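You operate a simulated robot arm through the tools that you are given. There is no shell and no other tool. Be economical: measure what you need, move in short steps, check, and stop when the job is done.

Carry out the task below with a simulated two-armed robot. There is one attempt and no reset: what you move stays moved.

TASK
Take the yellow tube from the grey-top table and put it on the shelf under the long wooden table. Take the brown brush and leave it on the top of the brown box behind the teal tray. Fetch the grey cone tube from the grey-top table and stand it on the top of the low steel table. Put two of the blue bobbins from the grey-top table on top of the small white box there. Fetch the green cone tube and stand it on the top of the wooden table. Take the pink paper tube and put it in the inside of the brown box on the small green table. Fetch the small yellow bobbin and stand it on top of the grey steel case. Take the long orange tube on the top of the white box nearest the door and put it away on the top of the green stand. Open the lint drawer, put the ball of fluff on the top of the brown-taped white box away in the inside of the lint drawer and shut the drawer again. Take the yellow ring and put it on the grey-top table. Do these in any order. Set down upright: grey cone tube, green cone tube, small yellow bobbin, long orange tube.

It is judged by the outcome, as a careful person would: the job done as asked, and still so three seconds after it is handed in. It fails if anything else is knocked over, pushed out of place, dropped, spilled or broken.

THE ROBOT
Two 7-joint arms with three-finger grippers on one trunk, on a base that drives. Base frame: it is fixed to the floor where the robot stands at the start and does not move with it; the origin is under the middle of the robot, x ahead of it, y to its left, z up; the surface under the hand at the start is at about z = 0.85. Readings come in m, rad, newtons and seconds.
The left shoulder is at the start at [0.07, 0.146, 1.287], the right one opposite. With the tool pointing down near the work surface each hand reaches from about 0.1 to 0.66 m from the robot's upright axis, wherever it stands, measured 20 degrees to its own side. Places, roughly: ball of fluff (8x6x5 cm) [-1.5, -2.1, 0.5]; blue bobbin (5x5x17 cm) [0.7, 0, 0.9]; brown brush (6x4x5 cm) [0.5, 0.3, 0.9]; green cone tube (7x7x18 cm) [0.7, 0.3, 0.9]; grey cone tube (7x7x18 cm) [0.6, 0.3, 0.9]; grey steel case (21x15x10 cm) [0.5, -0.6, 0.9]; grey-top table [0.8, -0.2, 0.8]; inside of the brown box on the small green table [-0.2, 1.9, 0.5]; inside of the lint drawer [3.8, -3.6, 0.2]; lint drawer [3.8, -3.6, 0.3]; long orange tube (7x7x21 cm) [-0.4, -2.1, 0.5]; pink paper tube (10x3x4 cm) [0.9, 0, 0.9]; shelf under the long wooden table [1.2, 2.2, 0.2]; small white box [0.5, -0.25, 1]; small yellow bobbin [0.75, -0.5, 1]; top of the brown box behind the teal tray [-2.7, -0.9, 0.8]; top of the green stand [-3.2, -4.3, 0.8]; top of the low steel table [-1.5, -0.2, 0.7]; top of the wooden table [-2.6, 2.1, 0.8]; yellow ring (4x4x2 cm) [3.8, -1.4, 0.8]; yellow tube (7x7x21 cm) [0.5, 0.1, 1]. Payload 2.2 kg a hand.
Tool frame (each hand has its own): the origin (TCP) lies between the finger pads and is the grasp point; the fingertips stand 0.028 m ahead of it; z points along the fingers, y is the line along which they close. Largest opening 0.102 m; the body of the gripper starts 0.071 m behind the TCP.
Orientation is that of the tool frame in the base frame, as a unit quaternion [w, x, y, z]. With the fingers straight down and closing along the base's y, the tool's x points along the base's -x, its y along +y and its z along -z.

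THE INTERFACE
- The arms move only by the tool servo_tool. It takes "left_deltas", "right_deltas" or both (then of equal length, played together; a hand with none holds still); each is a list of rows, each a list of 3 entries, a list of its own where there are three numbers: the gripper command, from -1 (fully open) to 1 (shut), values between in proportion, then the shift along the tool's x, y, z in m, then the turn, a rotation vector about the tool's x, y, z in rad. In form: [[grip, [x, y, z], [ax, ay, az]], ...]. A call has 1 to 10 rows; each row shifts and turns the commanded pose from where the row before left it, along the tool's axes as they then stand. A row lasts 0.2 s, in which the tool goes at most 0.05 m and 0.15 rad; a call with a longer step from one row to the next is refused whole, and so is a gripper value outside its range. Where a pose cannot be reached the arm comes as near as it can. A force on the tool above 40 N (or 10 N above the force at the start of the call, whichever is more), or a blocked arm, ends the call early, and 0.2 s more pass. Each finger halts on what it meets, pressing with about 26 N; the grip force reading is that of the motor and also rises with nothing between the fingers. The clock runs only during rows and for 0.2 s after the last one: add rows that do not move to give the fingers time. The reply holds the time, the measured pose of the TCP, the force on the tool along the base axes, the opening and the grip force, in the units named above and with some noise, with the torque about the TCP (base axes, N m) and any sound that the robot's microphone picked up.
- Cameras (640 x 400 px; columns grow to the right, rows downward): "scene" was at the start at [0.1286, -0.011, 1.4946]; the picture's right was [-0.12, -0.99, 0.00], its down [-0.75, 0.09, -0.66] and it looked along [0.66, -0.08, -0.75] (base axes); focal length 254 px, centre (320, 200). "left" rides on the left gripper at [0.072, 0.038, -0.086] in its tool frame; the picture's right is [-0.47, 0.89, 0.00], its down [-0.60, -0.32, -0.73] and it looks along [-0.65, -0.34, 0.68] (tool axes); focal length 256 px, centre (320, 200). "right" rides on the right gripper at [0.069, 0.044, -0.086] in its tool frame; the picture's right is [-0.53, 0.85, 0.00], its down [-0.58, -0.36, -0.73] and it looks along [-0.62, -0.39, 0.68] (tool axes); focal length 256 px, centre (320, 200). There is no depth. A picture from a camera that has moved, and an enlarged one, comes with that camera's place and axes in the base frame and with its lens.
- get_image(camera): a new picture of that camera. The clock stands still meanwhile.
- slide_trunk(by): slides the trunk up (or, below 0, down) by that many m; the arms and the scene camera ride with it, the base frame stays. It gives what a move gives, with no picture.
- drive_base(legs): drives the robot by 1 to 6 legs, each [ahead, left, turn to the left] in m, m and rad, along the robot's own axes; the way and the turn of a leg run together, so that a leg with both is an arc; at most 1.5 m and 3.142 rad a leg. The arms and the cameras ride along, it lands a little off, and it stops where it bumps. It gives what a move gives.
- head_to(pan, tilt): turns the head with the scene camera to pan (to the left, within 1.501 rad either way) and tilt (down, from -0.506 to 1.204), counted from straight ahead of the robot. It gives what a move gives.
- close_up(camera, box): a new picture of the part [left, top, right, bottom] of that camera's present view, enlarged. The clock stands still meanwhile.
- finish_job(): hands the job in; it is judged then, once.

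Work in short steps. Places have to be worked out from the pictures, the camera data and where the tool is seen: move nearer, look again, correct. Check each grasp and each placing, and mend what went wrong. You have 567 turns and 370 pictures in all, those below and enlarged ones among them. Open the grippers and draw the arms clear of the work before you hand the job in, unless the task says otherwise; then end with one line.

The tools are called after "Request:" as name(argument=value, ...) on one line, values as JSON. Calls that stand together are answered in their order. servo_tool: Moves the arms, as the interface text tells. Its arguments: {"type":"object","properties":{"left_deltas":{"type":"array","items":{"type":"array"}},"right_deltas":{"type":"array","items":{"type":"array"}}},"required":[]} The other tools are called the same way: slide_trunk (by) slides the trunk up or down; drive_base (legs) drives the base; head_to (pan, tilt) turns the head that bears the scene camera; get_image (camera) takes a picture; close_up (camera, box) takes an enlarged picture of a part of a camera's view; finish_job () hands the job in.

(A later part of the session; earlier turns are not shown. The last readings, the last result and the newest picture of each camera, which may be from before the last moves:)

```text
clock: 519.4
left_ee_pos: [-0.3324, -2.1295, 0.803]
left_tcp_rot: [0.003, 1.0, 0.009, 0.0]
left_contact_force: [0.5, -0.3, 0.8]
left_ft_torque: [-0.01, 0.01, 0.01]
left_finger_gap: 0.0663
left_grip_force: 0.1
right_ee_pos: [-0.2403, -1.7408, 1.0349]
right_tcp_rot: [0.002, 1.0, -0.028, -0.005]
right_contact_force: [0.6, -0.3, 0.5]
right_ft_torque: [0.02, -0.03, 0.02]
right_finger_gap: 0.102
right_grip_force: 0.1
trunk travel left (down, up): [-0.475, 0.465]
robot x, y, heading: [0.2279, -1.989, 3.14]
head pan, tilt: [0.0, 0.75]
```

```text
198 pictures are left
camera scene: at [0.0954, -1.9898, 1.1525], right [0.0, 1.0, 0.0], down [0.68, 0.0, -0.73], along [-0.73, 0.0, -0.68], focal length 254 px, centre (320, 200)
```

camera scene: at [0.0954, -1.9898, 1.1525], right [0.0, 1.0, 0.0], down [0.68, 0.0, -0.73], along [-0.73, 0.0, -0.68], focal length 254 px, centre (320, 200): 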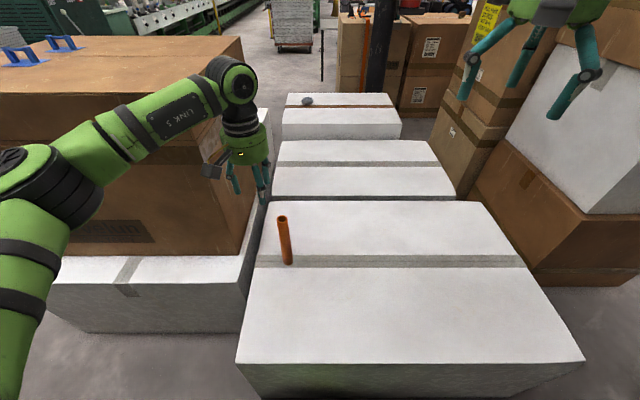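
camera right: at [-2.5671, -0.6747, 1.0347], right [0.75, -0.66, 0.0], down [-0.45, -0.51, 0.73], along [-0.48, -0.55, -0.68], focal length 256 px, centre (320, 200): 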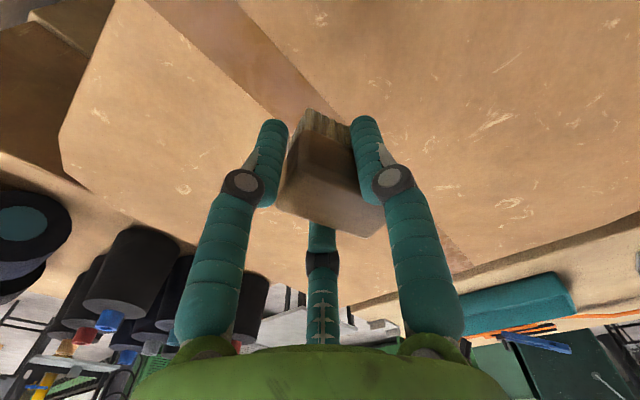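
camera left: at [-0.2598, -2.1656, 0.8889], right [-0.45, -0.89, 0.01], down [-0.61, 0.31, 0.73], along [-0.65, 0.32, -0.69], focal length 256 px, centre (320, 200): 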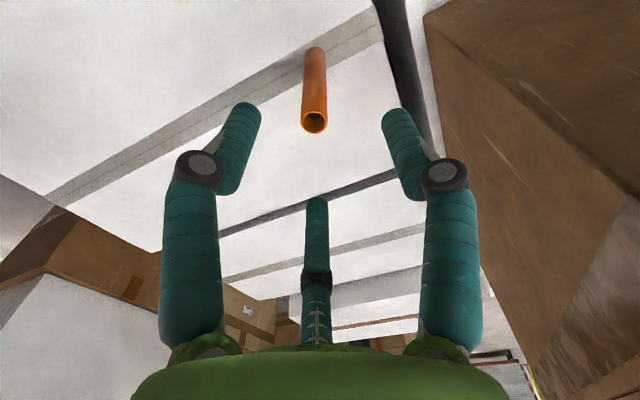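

Tube at (-0.385,-2.098), base z≈0.42, top 0.627. Aligning and descending to grasp near the upper third.

Request:
servo_tool(left_deltas=[[-0.5, [-0.026, -0.016, 0], [0, 0, 0]], [-0.5, [-0.026, -0.016, 0], [0, 0, 0]], [-0.5, [0, 0, 0.045], [0, 0, 0]], [-0.5, [0, 0, 0.045], [0, 0, 0]], [-0.5, [0, 0, 0], [0, 0, 0]]])

Request:
get_image(camera="left")

```text
clock: 520.6
left_ee_pos: [-0.3831, -2.0999, 0.7131]
left_tcp_rot: [0.004, 1.0, 0.009, 0.001]
left_contact_force: [-0.2, -0.5, 0.2]
left_ft_torque: [0.01, 0.0, 0.02]
left_finger_gap: 0.0766
left_grip_force: 0.0
right_ee_pos: [-0.2405, -1.7413, 1.0347]
right_tcp_rot: [0.001, 1.0, -0.029, -0.004]
right_contact_force: [0.1, -0.7, -0.3]
right_ft_torque: [0.02, 0.02, -0.02]
right_finger_gap: 0.1022
right_grip_force: 0.1
trunk travel left (down, up): [-0.475, 0.465]
robot x, y, heading: [0.224, -1.9904, 3.138]
head pan, tilt: [0.0, 0.75]
```

```text
197 pictures are left
camera left: at [-0.3104, -2.1358, 0.7995], right [-0.45, -0.89, 0.01], down [-0.61, 0.31, 0.73], along [-0.65, 0.32, -0.69], focal length 256 px, centre (320, 200)
```

left: 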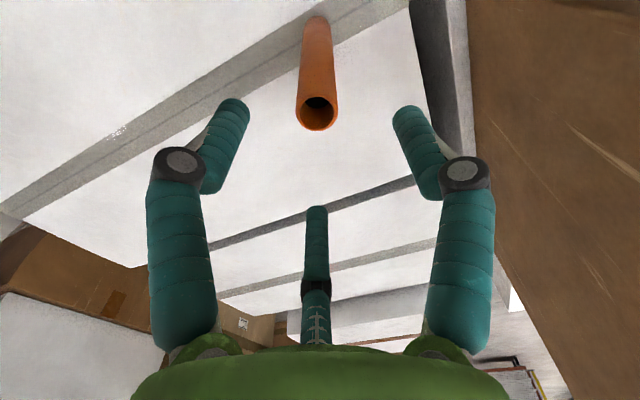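

Request:
servo_tool(left_deltas=[[-0.5, [-0.005, -0.003, 0.04], [0, 0, 0]], [-0.5, [0, 0, 0.045], [0, 0, 0]], [-0.5, [0, 0, 0.045], [0, 0, 0]], [-0.5, [0, 0, 0.012], [0, 0, 0]], [-0.5, [0, 0, 0], [0, 0, 0]], [0.3, [0, 0, 0], [0, 0, 0]], [1, [0, 0, 0], [0, 0, 0]], [1, [0, 0, 0], [0, 0, 0]], [1, [0, 0, 0], [0, 0, 0]]])

Request:
get_image(camera="left")

```text
clock: 522.6
left_ee_pos: [-0.3889, -2.0989, 0.5683]
left_tcp_rot: [0.003, 1.0, 0.01, 0.001]
left_contact_force: [0.1, -0.2, -0.3]
left_ft_torque: [0.03, -0.02, 0.0]
left_finger_gap: 0.0337
left_grip_force: 26.2
right_ee_pos: [-0.2408, -1.7411, 1.0358]
right_tcp_rot: [0.002, 1.0, -0.029, -0.004]
right_contact_force: [0.5, 0.0, 0.0]
right_ft_torque: [-0.04, 0.0, -0.02]
right_finger_gap: 0.1019
right_grip_force: 0.0
trunk travel left (down, up): [-0.475, 0.465]
robot x, y, heading: [0.2279, -1.988, 3.136]
head pan, tilt: [0.0, 0.75]
```

```text
196 pictures are left
camera left: at [-0.3169, -2.1343, 0.6557], right [-0.45, -0.89, 0.01], down [-0.61, 0.31, 0.73], along [-0.65, 0.32, -0.69], focal length 256 px, centre (320, 200)
```

left: 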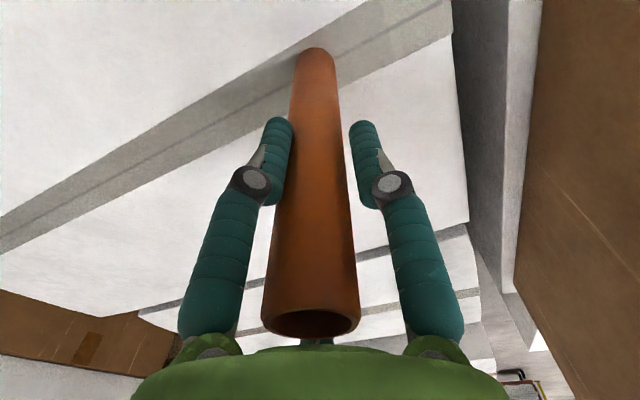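

Gripped (3.4 cm). Lifting gently.

Request:
servo_tool(left_deltas=[[1, [0, 0, -0.02], [0, 0, 0]], [1, [0, 0, -0.04], [0, 0, 0]], [1, [0, 0, -0.045], [0, 0, 0]], [1, [0, 0, -0.045], [0, 0, 0]], [1, [0, 0, 0], [0, 0, 0]]])

Request:
get_image(camera="left")

Request:
get_image(camera="scene")

```text
clock: 523.8
left_ee_pos: [-0.3893, -2.0967, 0.7201]
left_tcp_rot: [0.003, 1.0, 0.01, 0.001]
left_contact_force: [0.0, 0.4, 0.6]
left_ft_torque: [-0.01, -0.02, 0.02]
left_finger_gap: 0.0334
left_grip_force: 25.9
right_ee_pos: [-0.2426, -1.7405, 1.0353]
right_tcp_rot: [0.002, 1.0, -0.028, -0.005]
right_contact_force: [0.6, -0.2, 1.3]
right_ft_torque: [-0.01, 0.03, -0.02]
right_finger_gap: 0.1019
right_grip_force: 0.0
trunk travel left (down, up): [-0.475, 0.465]
robot x, y, heading: [0.2299, -1.9934, 3.141]
head pan, tilt: [0.0, 0.75]
```

```text
195 pictures are left
camera left: at [-0.3162, -2.1333, 0.8071], right [-0.45, -0.89, 0.01], down [-0.61, 0.31, 0.73], along [-0.65, 0.32, -0.69], focal length 256 px, centre (320, 200)
```

left: 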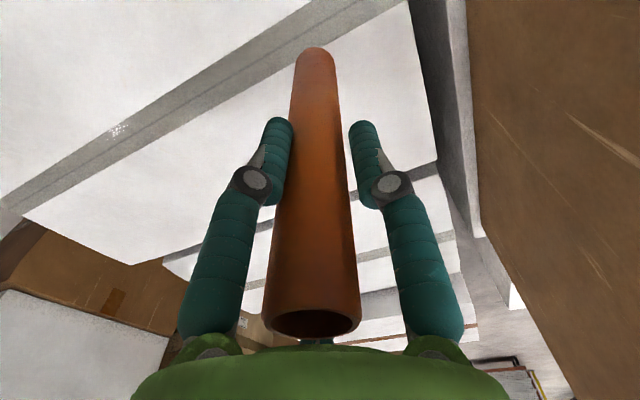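

```text
194 pictures are left
camera scene: at [0.0947, -1.99, 1.1524], right [0.0, 1.0, 0.0], down [0.68, 0.0, -0.73], along [-0.73, 0.0, -0.68], focal length 254 px, centre (320, 200)
```

scene: 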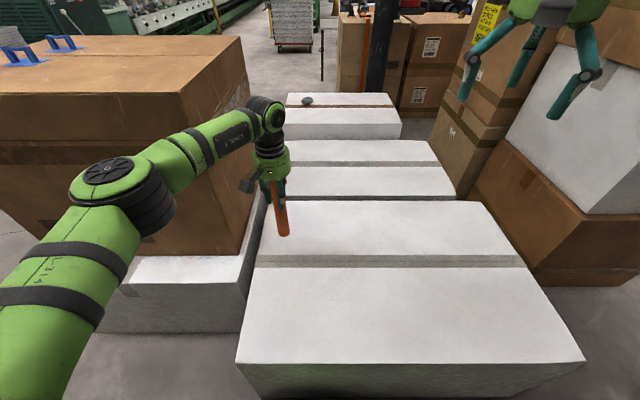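

Orange tube secured. Raising the trunk and going around the south side for the fluff.

Request:
slide_trunk(by=0.35)

Request:
drive_base(legs=[[-0.8, 0, 0], [0, 1.4, 0]])

Request:
head_to(pan=0.0, tilt=0.45)

Request:
get_image(camera="scene")

```text
clock: 527.2
left_ee_pos: [-0.3884, -2.0969, 1.0706]
left_tcp_rot: [0.003, 1.0, 0.01, 0.001]
left_contact_force: [0.4, -0.4, -0.2]
left_ft_torque: [0.02, 0.03, 0.03]
left_finger_gap: 0.0328
left_grip_force: 25.9
right_ee_pos: [-0.2406, -1.7407, 1.3858]
right_tcp_rot: [0.001, 1.0, -0.028, -0.005]
right_contact_force: [0.1, 0.2, -0.1]
right_ft_torque: [0.02, -0.02, 0.0]
right_finger_gap: 0.1021
right_grip_force: 0.0
trunk travel left (down, up): [-0.825, 0.115]
robot x, y, heading: [0.2256, -1.9865, 3.142]
head pan, tilt: [0.0, 0.75]
```

```text
clock: 538.0
left_ee_pos: [0.446, -3.4891, 1.0707]
left_tcp_rot: [0.004, 1.0, 0.02, 0.001]
left_contact_force: [-0.7, -0.1, 0.6]
left_ft_torque: [0.01, 0.01, 0.01]
left_finger_gap: 0.0309
left_grip_force: 26.9
right_ee_pos: [0.5849, -3.132, 1.3857]
right_tcp_rot: [0.002, 1.0, -0.018, -0.004]
right_contact_force: [-0.2, 0.6, 0.0]
right_ft_torque: [0.0, 0.02, -0.03]
right_finger_gap: 0.1024
right_grip_force: 0.1
trunk travel left (down, up): [-0.825, 0.115]
robot x, y, heading: [1.059, -3.3674, -3.126]
head pan, tilt: [0.0, 0.75]
```

```text
clock: 538.9
left_ee_pos: [0.4456, -3.4908, 1.071]
left_tcp_rot: [0.003, 1.0, 0.021, 0.001]
left_contact_force: [-0.2, -0.1, 0.1]
left_ft_torque: [0.0, 0.03, 0.01]
left_finger_gap: 0.031
left_grip_force: 26.5
right_ee_pos: [0.5858, -3.1319, 1.3866]
right_tcp_rot: [0.002, 1.0, -0.018, -0.005]
right_contact_force: [0.3, 1.0, 0.0]
right_ft_torque: [0.02, 0.01, 0.01]
right_finger_gap: 0.1021
right_grip_force: 0.1
trunk travel left (down, up): [-0.825, 0.115]
robot x, y, heading: [1.0617, -3.3648, -3.122]
head pan, tilt: [0.0, 0.45]
```

```text
193 pictures are left
camera scene: at [0.9181, -3.3732, 1.5289], right [-0.02, 1.0, 0.0], down [0.44, 0.01, -0.9], along [-0.9, -0.02, -0.44], focal length 254 px, centre (320, 200)
```

scene: 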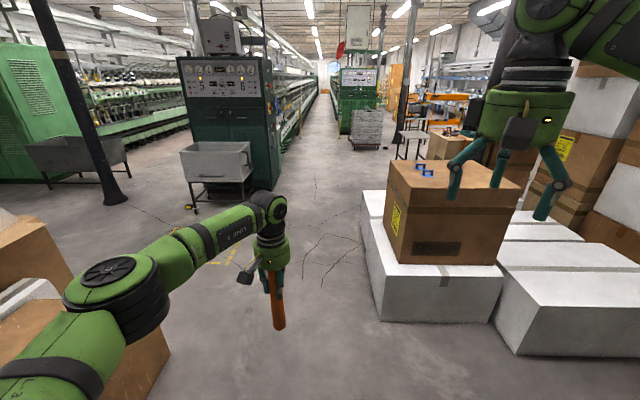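

Gap drifted from 3.4 to 3.1 cm; checking the grip.

Request:
get_image(camera="left")

```text
192 pictures are left
camera left: at [0.5192, -3.525, 1.157], right [-0.43, -0.9, 0.01], down [-0.62, 0.3, 0.73], along [-0.66, 0.31, -0.69], focal length 256 px, centre (320, 200)
```

left: 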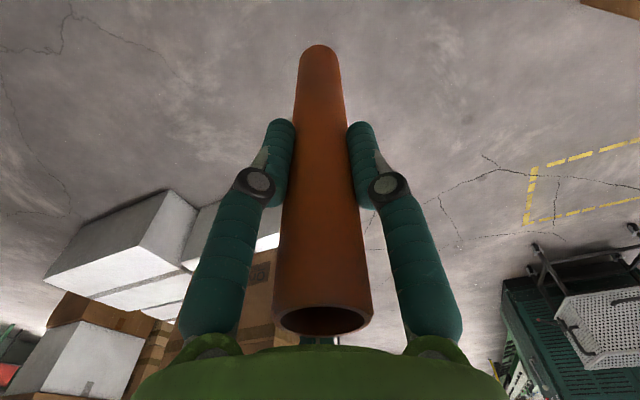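

The tube is centred and the reading is stable. Driving west along y≈-3.65, then turning to face the third box.

Request:
drive_base(legs=[[0, 0.28, -0.02], [1.3, 0, 0], [1.3, 0, 0]])

Request:
head_to(pan=-1.2, tilt=0.5)

Request:
get_image(camera="scene")

```text
clock: 553.2
left_ee_pos: [-2.1699, -3.8364, 1.0702]
left_tcp_rot: [0.004, 1.0, 0.024, 0.0]
left_contact_force: [0.2, -0.1, 0.9]
left_ft_torque: [0.02, 0.06, 0.0]
left_finger_gap: 0.031
left_grip_force: 25.8
right_ee_pos: [-2.0323, -3.4762, 1.3859]
right_tcp_rot: [0.002, 1.0, -0.013, -0.004]
right_contact_force: [0.3, 0.8, 0.3]
right_ft_torque: [0.01, -0.02, 0.0]
right_finger_gap: 0.1022
right_grip_force: 0.0
trunk travel left (down, up): [-0.825, 0.115]
robot x, y, heading: [-1.5543, -3.7102, -3.113]
head pan, tilt: [0.0, 0.45]
```

```text
clock: 554.6
left_ee_pos: [-2.1701, -3.8352, 1.0707]
left_tcp_rot: [0.003, 1.0, 0.024, 0.001]
left_contact_force: [0.6, 1.3, 0.2]
left_ft_torque: [-0.01, 0.0, -0.02]
left_finger_gap: 0.0313
left_grip_force: 26.1
right_ee_pos: [-2.0327, -3.4774, 1.3859]
right_tcp_rot: [0.002, 1.0, -0.012, -0.005]
right_contact_force: [0.1, 0.4, -0.2]
right_ft_torque: [0.02, -0.04, 0.0]
right_finger_gap: 0.1019
right_grip_force: 0.1
trunk travel left (down, up): [-0.825, 0.115]
robot x, y, heading: [-1.5571, -3.7087, -3.114]
head pan, tilt: [-1.201, 0.499]
```

```text
191 pictures are left
camera scene: at [-1.6421, -3.6298, 1.5245], right [0.92, 0.39, 0.0], down [0.19, -0.44, -0.88], along [-0.34, 0.81, -0.48], focal length 254 px, centre (320, 200)
```

scene: 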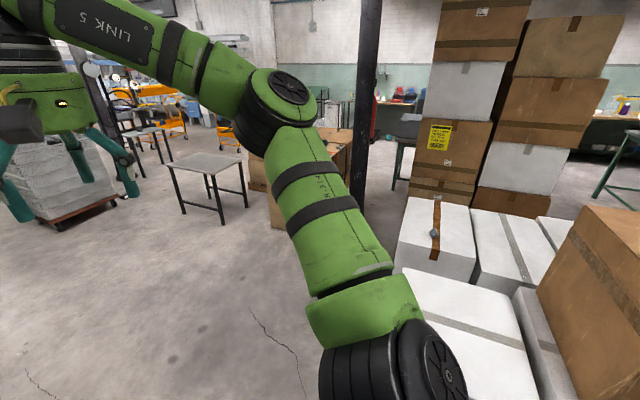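

Fluff is on the brown-taped box at ≈(-1.46,-2.02), reachable from the west. First tuck the left hand (orange) high and back, then drive there at a diagonal heading.

Request:
servo_tool(left_deltas=[[1, [0.03, 0.01, -0.03], [0, 0, 0]], [1, [0.03, 0.01, -0.03], [0, 0, 0]], [1, [0.03, 0.01, -0.03], [0, 0, 0]], [1, [0.03, 0.01, -0.03], [0, 0, 0]], [1, [0.03, 0.01, -0.03], [0, 0, 0]], [1, [0.03, 0.01, -0.03], [0, 0, 0]], [1, [0, 0, -0.03], [0, 0, 0]]])

Request:
drive_base(legs=[[0.9, 0, 0], [0, 0, -1.335], [0, 0, -1.335], [0.85, 1.1, 0]])

Request:
head_to(pan=0.0, tilt=0.8)

Request:
get_image(camera="scene")

```text
clock: 556.2
left_ee_pos: [-1.9865, -3.8859, 1.2799]
left_tcp_rot: [0.004, 1.0, 0.024, 0.001]
left_contact_force: [0.0, 0.4, -0.9]
left_ft_torque: [-0.02, 0.02, 0.01]
left_finger_gap: 0.0312
left_grip_force: 26.2
right_ee_pos: [-2.0312, -3.4764, 1.3862]
right_tcp_rot: [0.002, 1.0, -0.013, -0.005]
right_contact_force: [0.6, -0.3, 0.2]
right_ft_torque: [-0.02, 0.01, 0.0]
right_finger_gap: 0.1019
right_grip_force: 0.1
trunk travel left (down, up): [-0.825, 0.115]
robot x, y, heading: [-1.5577, -3.7082, -3.117]
head pan, tilt: [-1.201, 0.499]
```

```text
clock: 559.6
left_ee_pos: [-2.4839, -3.908, 1.3161]
left_tcp_rot: [0.007, 0.997, 0.064, -0.041]
left_contact_force: [0.8, 0.4, 0.0]
left_ft_torque: [0.05, -0.02, 0.0]
left_finger_gap: 0.0311
left_grip_force: 26.0
right_ee_pos: [-2.5404, -3.482, 1.4132]
right_tcp_rot: [0.013, 0.999, 0.007, -0.04]
right_contact_force: [-1.5, 0.1, -0.2]
right_ft_torque: [-0.02, -0.08, 0.0]
right_finger_gap: 0.102
right_grip_force: 0.1
trunk travel left (down, up): [-0.825, 0.115]
robot x, y, heading: [-2.148, -3.7237, -3.076]
head pan, tilt: [-1.201, 0.499]
stopped in leg 1: the robot was blocked; the commanded pose is now the measured one
```

```text
clock: 561.0
left_ee_pos: [-2.4838, -3.9076, 1.316]
left_tcp_rot: [0.007, 0.997, 0.063, -0.041]
left_contact_force: [0.0, 0.3, -0.2]
left_ft_torque: [-0.01, -0.02, -0.02]
left_finger_gap: 0.0312
left_grip_force: 25.8
right_ee_pos: [-2.5371, -3.4813, 1.414]
right_tcp_rot: [0.014, 0.999, 0.005, -0.044]
right_contact_force: [-0.3, -0.5, 0.6]
right_ft_torque: [-0.01, 0.03, -0.01]
right_finger_gap: 0.102
right_grip_force: 0.1
trunk travel left (down, up): [-0.825, 0.115]
robot x, y, heading: [-2.1504, -3.7261, -3.073]
head pan, tilt: [0.0, 0.799]
```

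```text
190 pictures are left
camera scene: at [-2.175, -3.7053, 1.5044], right [-0.06, 1.0, -0.02], down [0.66, 0.03, -0.75], along [-0.75, -0.06, -0.66], focal length 254 px, centre (320, 200)
```

scene: 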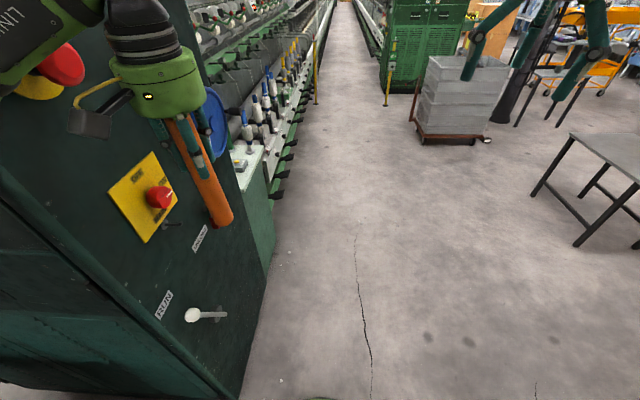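

The left side bumped the machine cabinet and the robot is slightly tilted. Backing off immediately.

Request:
drive_base(legs=[[-0.15, 0, 0]])

Request:
get_image(camera="scene")

```text
clock: 562.4
left_ee_pos: [-2.434, -3.9176, 1.2742]
left_tcp_rot: [0.001, 0.998, 0.055, 0.006]
left_contact_force: [-0.6, 0.3, -1.0]
left_ft_torque: [0.01, -0.07, -0.02]
left_finger_gap: 0.0312
left_grip_force: 26.1
right_ee_pos: [-2.4933, -3.498, 1.3802]
right_tcp_rot: [0.003, 1.0, 0.002, -0.001]
right_contact_force: [-1.6, -0.9, -0.3]
right_ft_torque: [-0.04, -0.15, 0.02]
right_finger_gap: 0.102
right_grip_force: 0.0
trunk travel left (down, up): [-0.825, 0.115]
robot x, y, heading: [-2.0028, -3.7164, -3.081]
head pan, tilt: [0.0, 0.799]
```

```text
189 pictures are left
camera scene: at [-2.1413, -3.7255, 1.4972], right [-0.06, 1.0, 0.0], down [0.72, 0.04, -0.69], along [-0.69, -0.04, -0.72], focal length 254 px, centre (320, 200)
```

scene: 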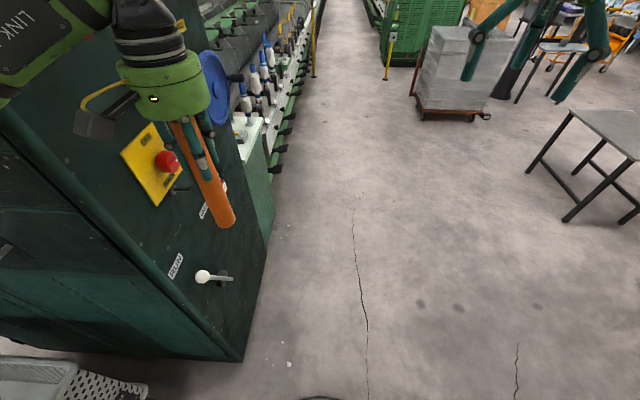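

Level again. Checking what was touched on the left.

Request:
head_to(pan=1.0, tilt=0.9)

Request:
get_image(camera="scene")

```text
clock: 563.6
left_ee_pos: [-2.4262, -3.919, 1.2785]
left_tcp_rot: [-0.001, 0.998, 0.055, 0.003]
left_contact_force: [-0.7, -0.9, -0.5]
left_ft_torque: [0.0, -0.01, -0.01]
left_finger_gap: 0.0311
left_grip_force: 26.1
right_ee_pos: [-2.4851, -3.4977, 1.3855]
right_tcp_rot: [0.002, 1.0, 0.002, -0.004]
right_contact_force: [-0.2, 1.1, 0.2]
right_ft_torque: [-0.02, -0.03, 0.0]
right_finger_gap: 0.102
right_grip_force: 0.0
trunk travel left (down, up): [-0.825, 0.115]
robot x, y, heading: [-1.9975, -3.7141, -3.086]
head pan, tilt: [1.0, 0.901]
```

```text
188 pictures are left
camera scene: at [-2.0881, -3.7873, 1.4905], right [-0.87, 0.49, 0.0], down [0.39, 0.68, -0.62], along [-0.3, -0.54, -0.78], focal length 254 px, centre (320, 200)
```

scene: 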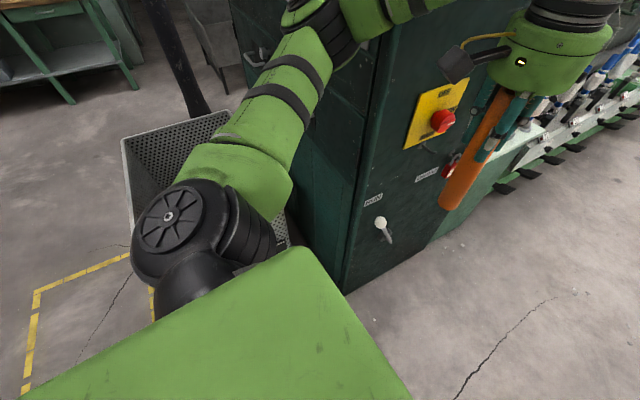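

Only the elbow touched the heavy cabinet; nothing moved. Rerouting with more clearance.

Request:
drive_base(legs=[[0, -0.6, 0], [0.15, 0, 0], [0, 0, -1.35], [0, 0, -1.347]])

Request:
head_to(pan=0.3, tilt=0.6)

Request:
get_image(camera="scene")

```text
clock: 574.5
left_ee_pos: [-1.909, -2.7573, 1.2789]
left_tcp_rot: [-0.002, -0.296, 0.955, -0.001]
left_contact_force: [0.2, -0.5, 0.2]
left_ft_torque: [-0.01, -0.03, 0.0]
left_finger_gap: 0.031
left_grip_force: 26.4
right_ee_pos: [-1.66, -3.1001, 1.3853]
right_tcp_rot: [0.004, -0.245, 0.969, 0.003]
right_contact_force: [0.3, -0.6, -0.6]
right_ft_torque: [0.06, 0.03, 0.01]
right_finger_gap: 0.102
right_grip_force: 0.1
trunk travel left (down, up): [-0.825, 0.115]
robot x, y, heading: [-2.1854, -3.1386, 0.547]
head pan, tilt: [1.0, 0.901]
```

```text
clock: 575.6
left_ee_pos: [-1.9091, -2.7577, 1.2788]
left_tcp_rot: [-0.002, -0.296, 0.955, -0.001]
left_contact_force: [0.2, -0.4, -0.9]
left_ft_torque: [0.02, -0.02, 0.01]
left_finger_gap: 0.031
left_grip_force: 25.6
right_ee_pos: [-1.6572, -3.1006, 1.3855]
right_tcp_rot: [0.004, -0.246, 0.969, 0.003]
right_contact_force: [0.3, 1.4, 0.1]
right_ft_torque: [0.01, 0.0, 0.05]
right_finger_gap: 0.1018
right_grip_force: 0.1
trunk travel left (down, up): [-0.825, 0.115]
robot x, y, heading: [-2.1855, -3.136, 0.551]
head pan, tilt: [0.3, 0.6]
```

```text
187 pictures are left
camera scene: at [-2.085, -3.0452, 1.5153], right [0.75, -0.66, 0.0], down [-0.37, -0.42, -0.82], along [0.54, 0.62, -0.57], focal length 254 px, centre (320, 200)
```

scene: 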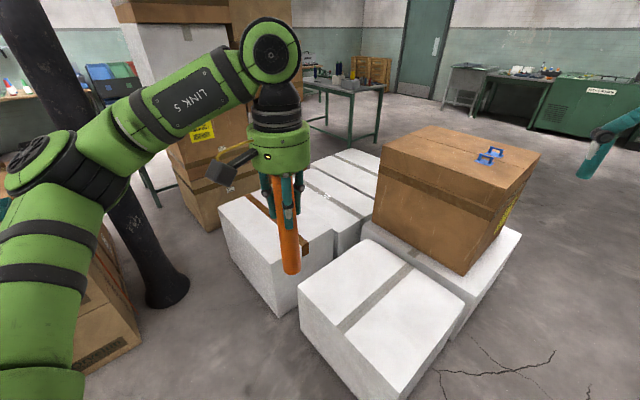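

Box and pillar located. Turning slightly more and moving in to the fluff box.

Request:
drive_base(legs=[[0, 0, 0.2], [0.64, 0.454, 0]])

Request:
head_to(pan=-0.1, tilt=0.95)

Request:
get_image(camera="scene")

```text
clock: 580.6
left_ee_pos: [-1.826, -1.9437, 1.2781]
left_tcp_rot: [-0.001, -0.389, 0.921, -0.001]
left_contact_force: [0.2, -0.6, -1.5]
left_ft_torque: [0.0, 0.0, 0.0]
left_finger_gap: 0.0308
left_grip_force: 25.8
right_ee_pos: [-1.5146, -2.2309, 1.3861]
right_tcp_rot: [0.004, -0.338, 0.941, 0.004]
right_contact_force: [-0.4, -0.2, -0.2]
right_ft_torque: [0.0, -0.02, -0.02]
right_finger_gap: 0.1021
right_grip_force: 0.2
trunk travel left (down, up): [-0.825, 0.115]
robot x, y, heading: [-2.028, -2.3711, 0.743]
head pan, tilt: [0.3, 0.6]
```

```text
clock: 581.4
left_ee_pos: [-1.8274, -1.9408, 1.2787]
left_tcp_rot: [-0.002, -0.388, 0.922, -0.001]
left_contact_force: [-0.2, -0.7, 0.5]
left_ft_torque: [0.0, -0.02, 0.0]
left_finger_gap: 0.0311
left_grip_force: 25.9
right_ee_pos: [-1.5147, -2.2307, 1.3853]
right_tcp_rot: [0.004, -0.339, 0.941, 0.003]
right_contact_force: [1.3, -0.2, -1.1]
right_ft_torque: [0.01, -0.02, 0.05]
right_finger_gap: 0.1021
right_grip_force: 0.0
trunk travel left (down, up): [-0.825, 0.115]
robot x, y, heading: [-2.0273, -2.372, 0.747]
head pan, tilt: [-0.099, 0.949]
```

```text
186 pictures are left
camera scene: at [-1.9305, -2.2913, 1.487], right [0.6, -0.8, 0.0], down [-0.65, -0.49, -0.58], along [0.47, 0.35, -0.81], focal length 254 px, centre (320, 200)
```

scene: 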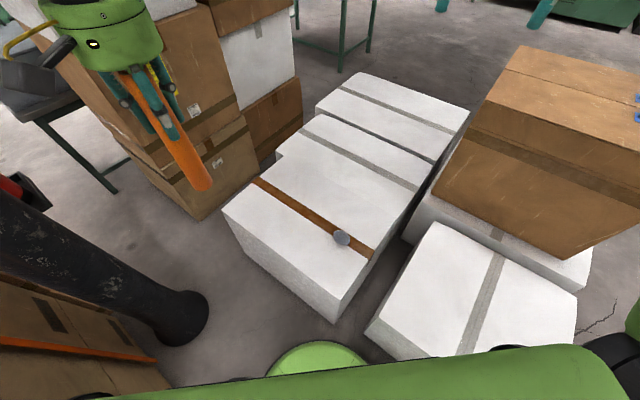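

Fluff at ≈(-1.45,-2.05). Moving 6 cm closer and lowering the trunk.

Request:
drive_base(legs=[[0.06, 0, 0]])

Request:
slide_trunk(by=-0.4)

Request:
servo_tool(right_deltas=[[-1, [-0.03, 0.022, 0.02], [0, 0, 0]], [-1, [-0.03, 0.022, 0.02], [0, 0, 0]], [-1, [-0.03, 0.022, 0.02], [0, 0, 0]], [-1, [-0.02, 0.02, 0.03], [0, 0, 0]], [-1, [0, 0, 0.04], [0, 0, 0]], [-1, [0, 0, 0.04], [0, 0, 0]], [-1, [0, 0, 0], [0, 0, 0]]])

Request:
get_image(camera="right")

Request:
get_image(camera="scene")

```text
clock: 582.4
left_ee_pos: [-1.7904, -1.9086, 1.2833]
left_tcp_rot: [0.003, -0.388, 0.922, 0.0]
left_contact_force: [-2.0, -0.8, -0.9]
left_ft_torque: [0.05, -0.08, 0.0]
left_finger_gap: 0.0311
left_grip_force: 26.3
right_ee_pos: [-1.4793, -2.1981, 1.3889]
right_tcp_rot: [0.008, -0.339, 0.941, 0.006]
right_contact_force: [-0.9, -0.7, 0.2]
right_ft_torque: [0.07, -0.11, 0.05]
right_finger_gap: 0.102
right_grip_force: 0.1
trunk travel left (down, up): [-0.825, 0.115]
robot x, y, heading: [-1.9793, -2.33, 0.746]
head pan, tilt: [-0.099, 0.949]
```

```text
clock: 586.2
left_ee_pos: [-1.7847, -1.9016, 0.8796]
left_tcp_rot: [-0.002, -0.387, 0.922, -0.002]
left_contact_force: [0.1, -0.5, -0.1]
left_ft_torque: [0.01, 0.0, -0.01]
left_finger_gap: 0.0311
left_grip_force: 25.5
right_ee_pos: [-1.4731, -2.1919, 0.9864]
right_tcp_rot: [0.004, -0.339, 0.941, 0.004]
right_contact_force: [0.2, 0.3, -0.6]
right_ft_torque: [0.0, 0.02, 0.01]
right_finger_gap: 0.1021
right_grip_force: 0.1
trunk travel left (down, up): [-0.425, 0.515]
robot x, y, heading: [-1.9844, -2.3279, 0.74]
head pan, tilt: [-0.099, 0.949]
```

```text
clock: 587.8
left_ee_pos: [-1.7838, -1.902, 0.8799]
left_tcp_rot: [-0.001, -0.387, 0.922, -0.001]
left_contact_force: [-0.1, -0.4, -0.5]
left_ft_torque: [0.0, 0.0, -0.01]
left_finger_gap: 0.0313
left_grip_force: 25.6
right_ee_pos: [-1.4411, -2.0531, 0.819]
right_tcp_rot: [0.005, -0.339, 0.941, 0.005]
right_contact_force: [-0.3, -0.6, 0.9]
right_ft_torque: [0.01, -0.02, 0.03]
right_finger_gap: 0.1022
right_grip_force: 0.0
trunk travel left (down, up): [-0.425, 0.515]
robot x, y, heading: [-1.9784, -2.3269, 0.741]
head pan, tilt: [-0.099, 0.949]
```

```text
185 pictures are left
camera right: at [-1.5219, -2.0627, 0.9031], right [-0.13, 0.99, 0.01], down [0.67, 0.08, 0.74], along [0.73, 0.1, -0.68], focal length 256 px, centre (320, 200)
```

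right: 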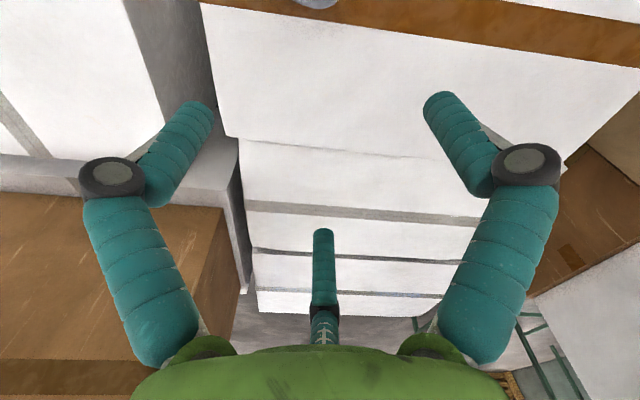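

```text
184 pictures are left
camera scene: at [-1.888, -2.2526, 1.087], right [0.6, -0.8, 0.0], down [-0.65, -0.49, -0.58], along [0.47, 0.35, -0.81], focal length 254 px, centre (320, 200)
```

scene: 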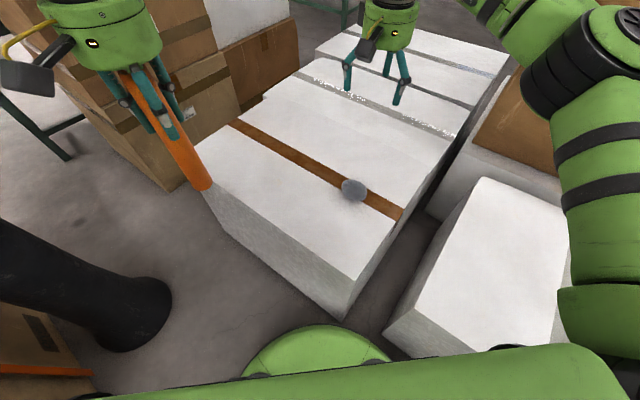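

Fluff centre estimated at (-1.46,-2.054,0.507). Aligning and descending partway.

Request:
servo_tool(right_deltas=[[-1, [0.0146, 0.0115, 0.02], [0, 0, 0]], [-1, [0, 0, 0.045], [0, 0, 0]], [-1, [0, 0, 0.045], [0, 0, 0]], [-1, [0, 0, 0.045], [0, 0, 0]], [-1, [0, 0, 0.035], [0, 0, 0]], [-1, [0, 0, 0], [0, 0, 0]]])

Request:
get_image(camera="right")

Request:
get_image(camera="scene")

```text
clock: 589.2
left_ee_pos: [-1.7839, -1.9031, 0.8789]
left_tcp_rot: [-0.001, -0.387, 0.922, -0.002]
left_contact_force: [0.5, 0.4, -0.6]
left_ft_torque: [-0.01, -0.01, -0.01]
left_finger_gap: 0.031
left_grip_force: 25.6
right_ee_pos: [-1.46, -2.0502, 0.6284]
right_tcp_rot: [0.005, -0.338, 0.941, 0.004]
right_contact_force: [-0.2, 0.0, 0.3]
right_ft_torque: [0.01, -0.03, -0.02]
right_finger_gap: 0.1019
right_grip_force: 0.0
trunk travel left (down, up): [-0.425, 0.515]
robot x, y, heading: [-1.9837, -2.3265, 0.741]
head pan, tilt: [-0.099, 0.949]
```

```text
183 pictures are left
camera right: at [-1.5403, -2.0599, 0.7122], right [-0.13, 0.99, 0.01], down [0.67, 0.08, 0.74], along [0.73, 0.1, -0.68], focal length 256 px, centre (320, 200)
```

right: 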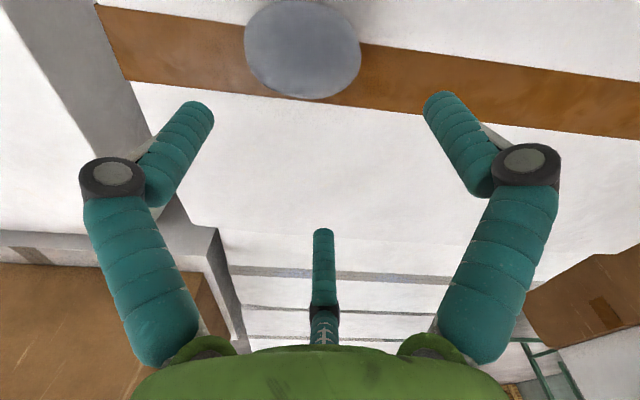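

```text
182 pictures are left
camera scene: at [-1.8878, -2.2524, 1.087], right [0.6, -0.8, 0.0], down [-0.65, -0.49, -0.58], along [0.47, 0.35, -0.81], focal length 254 px, centre (320, 200)
```

scene: 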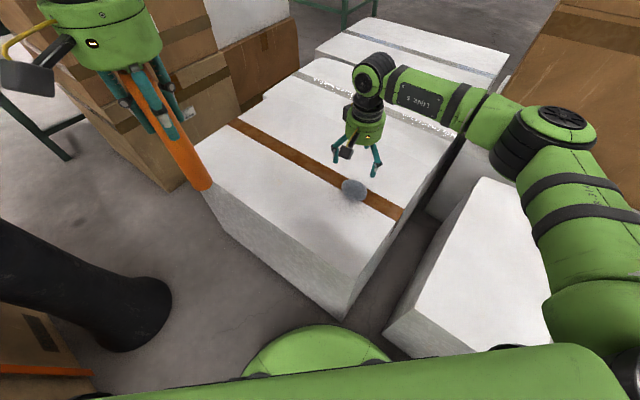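

Fluff now better placed at (-1.482,-2.062,~0.52). Correcting and lowering.

Request:
servo_tool(right_deltas=[[-1, [0.0239, 0.0042, 0], [0, 0, 0]], [-1, [0, 0, 0.03], [0, 0, 0]], [-1, [0, 0, 0.03], [0, 0, 0]], [-1, [0, 0, 0], [0, 0, 0]]])

Request:
get_image(camera="right")

```text
clock: 590.2
left_ee_pos: [-1.7825, -1.9029, 0.8803]
left_tcp_rot: [-0.001, -0.387, 0.922, -0.002]
left_contact_force: [-0.2, 0.3, -0.2]
left_ft_torque: [-0.02, -0.03, 0.02]
left_finger_gap: 0.0312
left_grip_force: 26.1
right_ee_pos: [-1.4807, -2.0609, 0.5665]
right_tcp_rot: [0.004, -0.339, 0.941, 0.005]
right_contact_force: [0.5, 0.1, 0.5]
right_ft_torque: [0.03, -0.01, -0.01]
right_finger_gap: 0.102
right_grip_force: 0.0
trunk travel left (down, up): [-0.425, 0.515]
robot x, y, heading: [-1.9817, -2.3279, 0.749]
head pan, tilt: [-0.099, 0.949]
```

```text
181 pictures are left
camera right: at [-1.5604, -2.0707, 0.6518], right [-0.13, 0.99, 0.01], down [0.67, 0.08, 0.74], along [0.73, 0.1, -0.68], focal length 256 px, centre (320, 200)
```

right: 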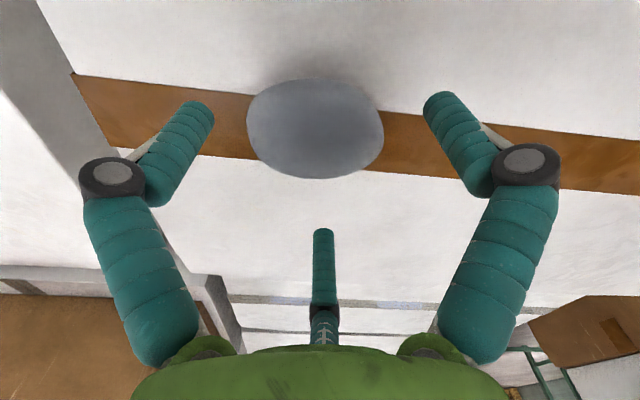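

Centred. Lowering around the fluff and closing.

Request:
servo_tool(right_deltas=[[-1, [0, 0, 0.02], [0, 0, 0]], [-1, [0, 0, 0.014], [0, 0, 0]], [-1, [0, 0, 0.007], [0, 0, 0]], [-0.3, [0, 0, 0], [0, 0, 0]], [0.3, [0, 0, 0], [0, 0, 0]], [1, [0, 0, 0], [0, 0, 0]], [1, [0, 0, 0], [0, 0, 0]], [1, [0, 0, 0], [0, 0, 0]]])

Request:
get_image(camera="right")

```text
clock: 592.0
left_ee_pos: [-1.7843, -1.9031, 0.8787]
left_tcp_rot: [-0.001, -0.387, 0.922, -0.002]
left_contact_force: [0.4, 0.3, -0.4]
left_ft_torque: [-0.01, -0.02, -0.01]
left_finger_gap: 0.0312
left_grip_force: 25.9
right_ee_pos: [-1.4796, -2.0626, 0.5272]
right_tcp_rot: [0.004, -0.338, 0.941, 0.004]
right_contact_force: [-0.5, -1.8, 1.4]
right_ft_torque: [-0.1, -0.02, 0.05]
right_finger_gap: 0.0639
right_grip_force: 25.8
trunk travel left (down, up): [-0.425, 0.515]
robot x, y, heading: [-1.982, -2.3258, 0.743]
head pan, tilt: [-0.099, 0.949]
```

```text
180 pictures are left
camera right: at [-1.5604, -2.0717, 0.6118], right [-0.13, 0.99, 0.01], down [0.67, 0.08, 0.74], along [0.73, 0.1, -0.68], focal length 256 px, centre (320, 200)
```

right: 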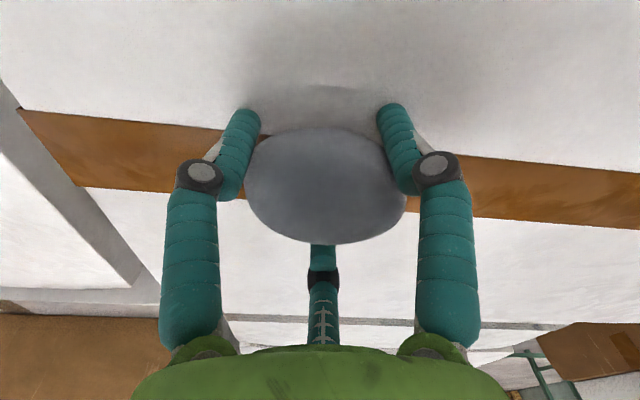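

Firm contact at 6.4 cm. Lifting.

Request:
servo_tool(right_deltas=[[1, [0, 0, -0.02], [0, 0, 0]], [1, [0, 0, -0.04], [0, 0, 0]], [1, [0, 0, -0.045], [0, 0, 0]], [1, [0, 0, -0.045], [0, 0, 0]], [1, [0, 0, -0.045], [0, 0, 0]], [1, [0, 0, 0], [0, 0, 0]]])

Request:
get_image(camera="right")

```text
clock: 593.4
left_ee_pos: [-1.783, -1.9034, 0.879]
left_tcp_rot: [-0.002, -0.387, 0.922, -0.002]
left_contact_force: [0.7, 1.1, -0.7]
left_ft_torque: [0.02, 0.04, 0.03]
left_finger_gap: 0.0311
left_grip_force: 25.9
right_ee_pos: [-1.4814, -2.0636, 0.7239]
right_tcp_rot: [0.005, -0.338, 0.941, 0.003]
right_contact_force: [-0.6, -0.9, -0.2]
right_ft_torque: [0.01, 0.0, 0.02]
right_finger_gap: 0.0637
right_grip_force: 26.1
trunk travel left (down, up): [-0.425, 0.515]
robot x, y, heading: [-1.9874, -2.3305, 0.74]
head pan, tilt: [-0.099, 0.949]
```

```text
179 pictures are left
camera right: at [-1.5603, -2.0732, 0.8092], right [-0.13, 0.99, 0.01], down [0.67, 0.08, 0.74], along [0.73, 0.1, -0.68], focal length 256 px, centre (320, 200)
```

right: 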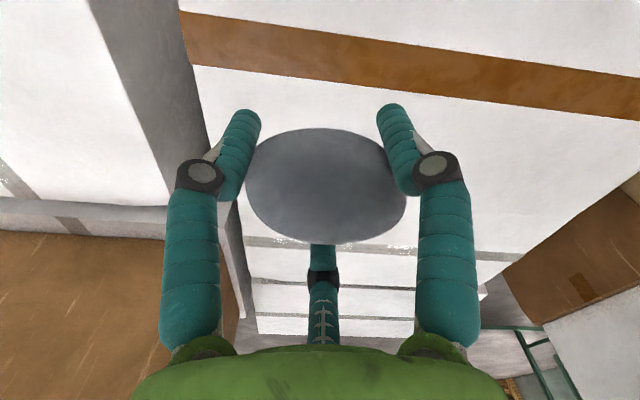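

Fluff held. Raising the trunk, backing out and turning toward the green stand.

Request:
slide_trunk(by=0.4)

Request:
drive_base(legs=[[-0.6, 0, 0], [0, 0, -1.155], [0, 0, -1.155]])

Request:
head_to(pan=-0.3, tilt=0.5)

Request:
get_image(camera="scene")

```text
clock: 597.3
left_ee_pos: [-1.7843, -1.9029, 1.2792]
left_tcp_rot: [-0.001, -0.388, 0.922, -0.002]
left_contact_force: [1.0, -0.4, -0.8]
left_ft_torque: [-0.03, 0.0, 0.03]
left_finger_gap: 0.0312
left_grip_force: 25.9
right_ee_pos: [-1.4803, -2.0628, 1.1231]
right_tcp_rot: [0.004, -0.339, 0.941, 0.003]
right_contact_force: [-0.3, 0.2, -0.4]
right_ft_torque: [-0.01, 0.0, 0.01]
right_finger_gap: 0.0634
right_grip_force: 26.1
trunk travel left (down, up): [-0.825, 0.115]
robot x, y, heading: [-1.9857, -2.3284, 0.744]
head pan, tilt: [-0.099, 0.949]
```

```text
clock: 606.4
left_ee_pos: [-2.2426, -3.1639, 1.2788]
left_tcp_rot: [-0.002, 0.687, 0.727, 0.0]
left_contact_force: [0.1, -0.5, -1.0]
left_ft_torque: [-0.01, 0.02, 0.02]
left_finger_gap: 0.031
left_grip_force: 25.7
right_ee_pos: [-2.5658, -3.2794, 1.1241]
right_tcp_rot: [0.004, 0.724, 0.69, -0.002]
right_contact_force: [0.5, 0.0, -1.2]
right_ft_torque: [-0.02, 0.01, 0.0]
right_finger_gap: 0.0628
right_grip_force: 26.0
trunk travel left (down, up): [-0.825, 0.115]
robot x, y, heading: [-2.4205, -2.7308, -1.567]
head pan, tilt: [-0.099, 0.949]
```

```text
clock: 607.3
left_ee_pos: [-2.2421, -3.1641, 1.2798]
left_tcp_rot: [-0.003, 0.687, 0.726, 0.002]
left_contact_force: [0.0, 1.1, -1.1]
left_ft_torque: [0.0, 0.01, -0.02]
left_finger_gap: 0.0312
left_grip_force: 26.3
right_ee_pos: [-2.5662, -3.2784, 1.1252]
right_tcp_rot: [0.005, 0.725, 0.689, -0.003]
right_contact_force: [0.5, 0.1, -0.3]
right_ft_torque: [0.0, 0.04, -0.04]
right_finger_gap: 0.0629
right_grip_force: 25.9
trunk travel left (down, up): [-0.825, 0.115]
robot x, y, heading: [-2.4224, -2.7284, -1.566]
head pan, tilt: [-0.3, 0.499]
```

```text
178 pictures are left
camera scene: at [-2.4473, -2.8689, 1.5244], right [-0.96, 0.29, 0.0], down [0.14, 0.46, -0.88], along [-0.26, -0.84, -0.48], focal length 254 px, centre (320, 200)
```

scene: 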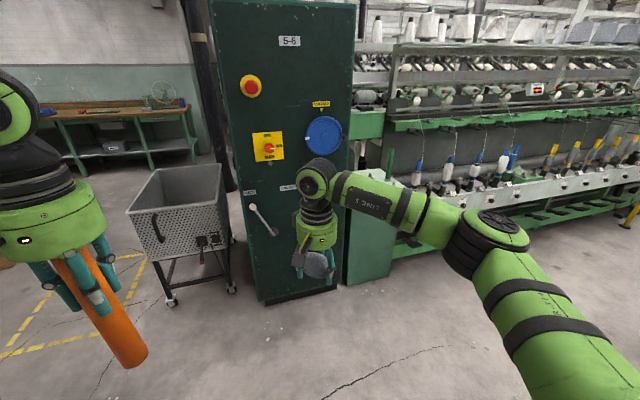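

Green stand is right beside the cabinet. Moving over in front of it.

Request:
drive_base(legs=[[0.3, -0.85, 0]])

Request:
head_to(pan=0.15, tilt=0.65)

Request:
get_image(camera="scene")

```text
clock: 612.1
left_ee_pos: [-3.103, -3.4653, 1.2795]
left_tcp_rot: [-0.001, 0.69, 0.724, 0.001]
left_contact_force: [0.4, 0.1, 0.1]
left_ft_torque: [-0.01, -0.02, -0.01]
left_finger_gap: 0.031
left_grip_force: 26.4
right_ee_pos: [-3.4277, -3.5769, 1.1252]
right_tcp_rot: [0.005, 0.728, 0.686, -0.003]
right_contact_force: [-0.2, 0.8, -0.4]
right_ft_torque: [-0.05, 0.01, 0.01]
right_finger_gap: 0.0629
right_grip_force: 25.4
trunk travel left (down, up): [-0.825, 0.115]
robot x, y, heading: [-3.282, -3.0308, -1.577]
head pan, tilt: [-0.3, 0.499]
```

```text
clock: 613.0
left_ee_pos: [-3.1041, -3.4659, 1.279]
left_tcp_rot: [-0.002, 0.69, 0.723, 0.0]
left_contact_force: [1.3, -0.3, -0.9]
left_ft_torque: [-0.04, -0.01, 0.02]
left_finger_gap: 0.0311
left_grip_force: 26.0
right_ee_pos: [-3.4296, -3.5781, 1.1242]
right_tcp_rot: [0.005, 0.728, 0.686, -0.002]
right_contact_force: [-0.4, -0.8, -0.3]
right_ft_torque: [0.0, -0.02, -0.01]
right_finger_gap: 0.0626
right_grip_force: 26.0
trunk travel left (down, up): [-0.825, 0.115]
robot x, y, heading: [-3.2822, -3.0277, -1.574]
head pan, tilt: [0.15, 0.649]
```

```text
177 pictures are left
camera scene: at [-3.2666, -3.1673, 1.5111], right [-0.99, -0.14, 0.0], down [-0.09, 0.6, -0.8], along [0.11, -0.79, -0.6], focal length 254 px, centre (320, 200)
```

scene: 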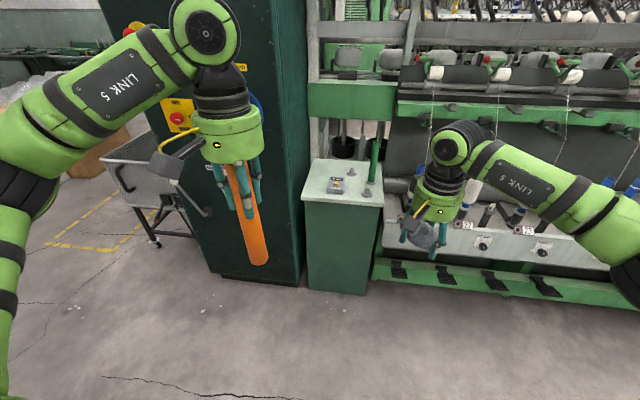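

Zooming on the stand top.

Request:
close_up(camera="scene", box=[280, 110, 400, 230])

```text
3.33 times, centred on (340, 170) of scene
camera zoom: at [-3.2666, -3.1673, 1.5111], right [-0.99, -0.14, 0.0], down [-0.09, 0.6, -0.8], along [0.11, -0.79, -0.6], focal length 848 px, centre (253, 300)
```

zoom: 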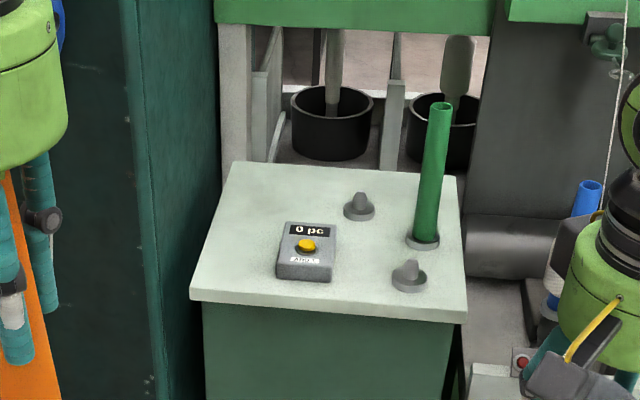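

Stand top spans x -3.42..-3.04, y -4.09..-4.49; a flat free area is at about (-3.15,-4.33). Retracting the right hand (fluff) and driving up.

Request:
servo_tool(right_deltas=[[1, [0.04, -0.01, -0.02], [0, 0, 0]], [1, [0.04, -0.01, -0.02], [0, 0, 0]], [1, [0.04, -0.01, -0.02], [0, 0, 0]], [1, [0.04, -0.01, -0.02], [0, 0, 0]], [1, [0.04, -0.01, -0.02], [0, 0, 0]], [1, [0.04, -0.01, -0.02], [0, 0, 0]]])

Request:
drive_base(legs=[[0.66, 0, 0]])

Request:
head_to(pan=0.1, tilt=0.85)

Request:
get_image(camera="scene")

```text
clock: 614.4
left_ee_pos: [-3.1041, -3.4635, 1.2789]
left_tcp_rot: [-0.001, 0.69, 0.724, -0.001]
left_contact_force: [-0.2, 0.0, -0.6]
left_ft_torque: [-0.01, -0.04, 0.02]
left_finger_gap: 0.0312
left_grip_force: 25.8
right_ee_pos: [-3.4755, -3.3289, 1.241]
right_tcp_rot: [0.005, 0.728, 0.686, -0.003]
right_contact_force: [0.3, -0.3, 0.1]
right_ft_torque: [-0.02, -0.01, 0.0]
right_finger_gap: 0.063
right_grip_force: 26.1
trunk travel left (down, up): [-0.825, 0.115]
robot x, y, heading: [-3.2783, -3.0313, -1.575]
head pan, tilt: [0.15, 0.649]
```

```text
clock: 618.1
left_ee_pos: [-3.1073, -4.1204, 1.2801]
left_tcp_rot: [0.001, 0.69, 0.723, -0.001]
left_contact_force: [-0.1, 0.2, 0.2]
left_ft_torque: [0.0, 0.02, 0.02]
left_finger_gap: 0.0309
left_grip_force: 25.7
right_ee_pos: [-3.4787, -3.9878, 1.2412]
right_tcp_rot: [0.007, 0.728, 0.686, -0.004]
right_contact_force: [-0.1, -0.3, 0.2]
right_ft_torque: [0.01, 0.01, -0.02]
right_finger_gap: 0.0625
right_grip_force: 26.6
trunk travel left (down, up): [-0.825, 0.115]
robot x, y, heading: [-3.279, -3.6904, -1.574]
head pan, tilt: [0.15, 0.649]
```

```text
clock: 618.8
left_ee_pos: [-3.1099, -4.1205, 1.281]
left_tcp_rot: [0.0, 0.69, 0.724, 0.0]
left_contact_force: [-0.1, 0.1, -0.3]
left_ft_torque: [0.0, 0.01, -0.03]
left_finger_gap: 0.0312
left_grip_force: 26.1
right_ee_pos: [-3.4797, -3.9869, 1.2413]
right_tcp_rot: [0.008, 0.727, 0.686, -0.005]
right_contact_force: [-0.1, -0.1, -1.1]
right_ft_torque: [0.01, -0.01, 0.02]
right_finger_gap: 0.0625
right_grip_force: 26.1
trunk travel left (down, up): [-0.825, 0.115]
robot x, y, heading: [-3.2841, -3.6881, -1.578]
head pan, tilt: [0.099, 0.85]
```

```text
175 pictures are left
camera scene: at [-3.2753, -3.8131, 1.4951], right [-1.0, -0.09, 0.0], down [-0.07, 0.74, -0.66], along [0.06, -0.66, -0.75], focal length 254 px, centre (320, 200)
```

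scene: 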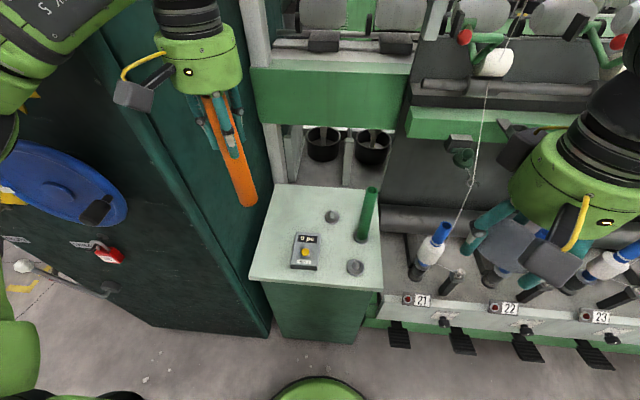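

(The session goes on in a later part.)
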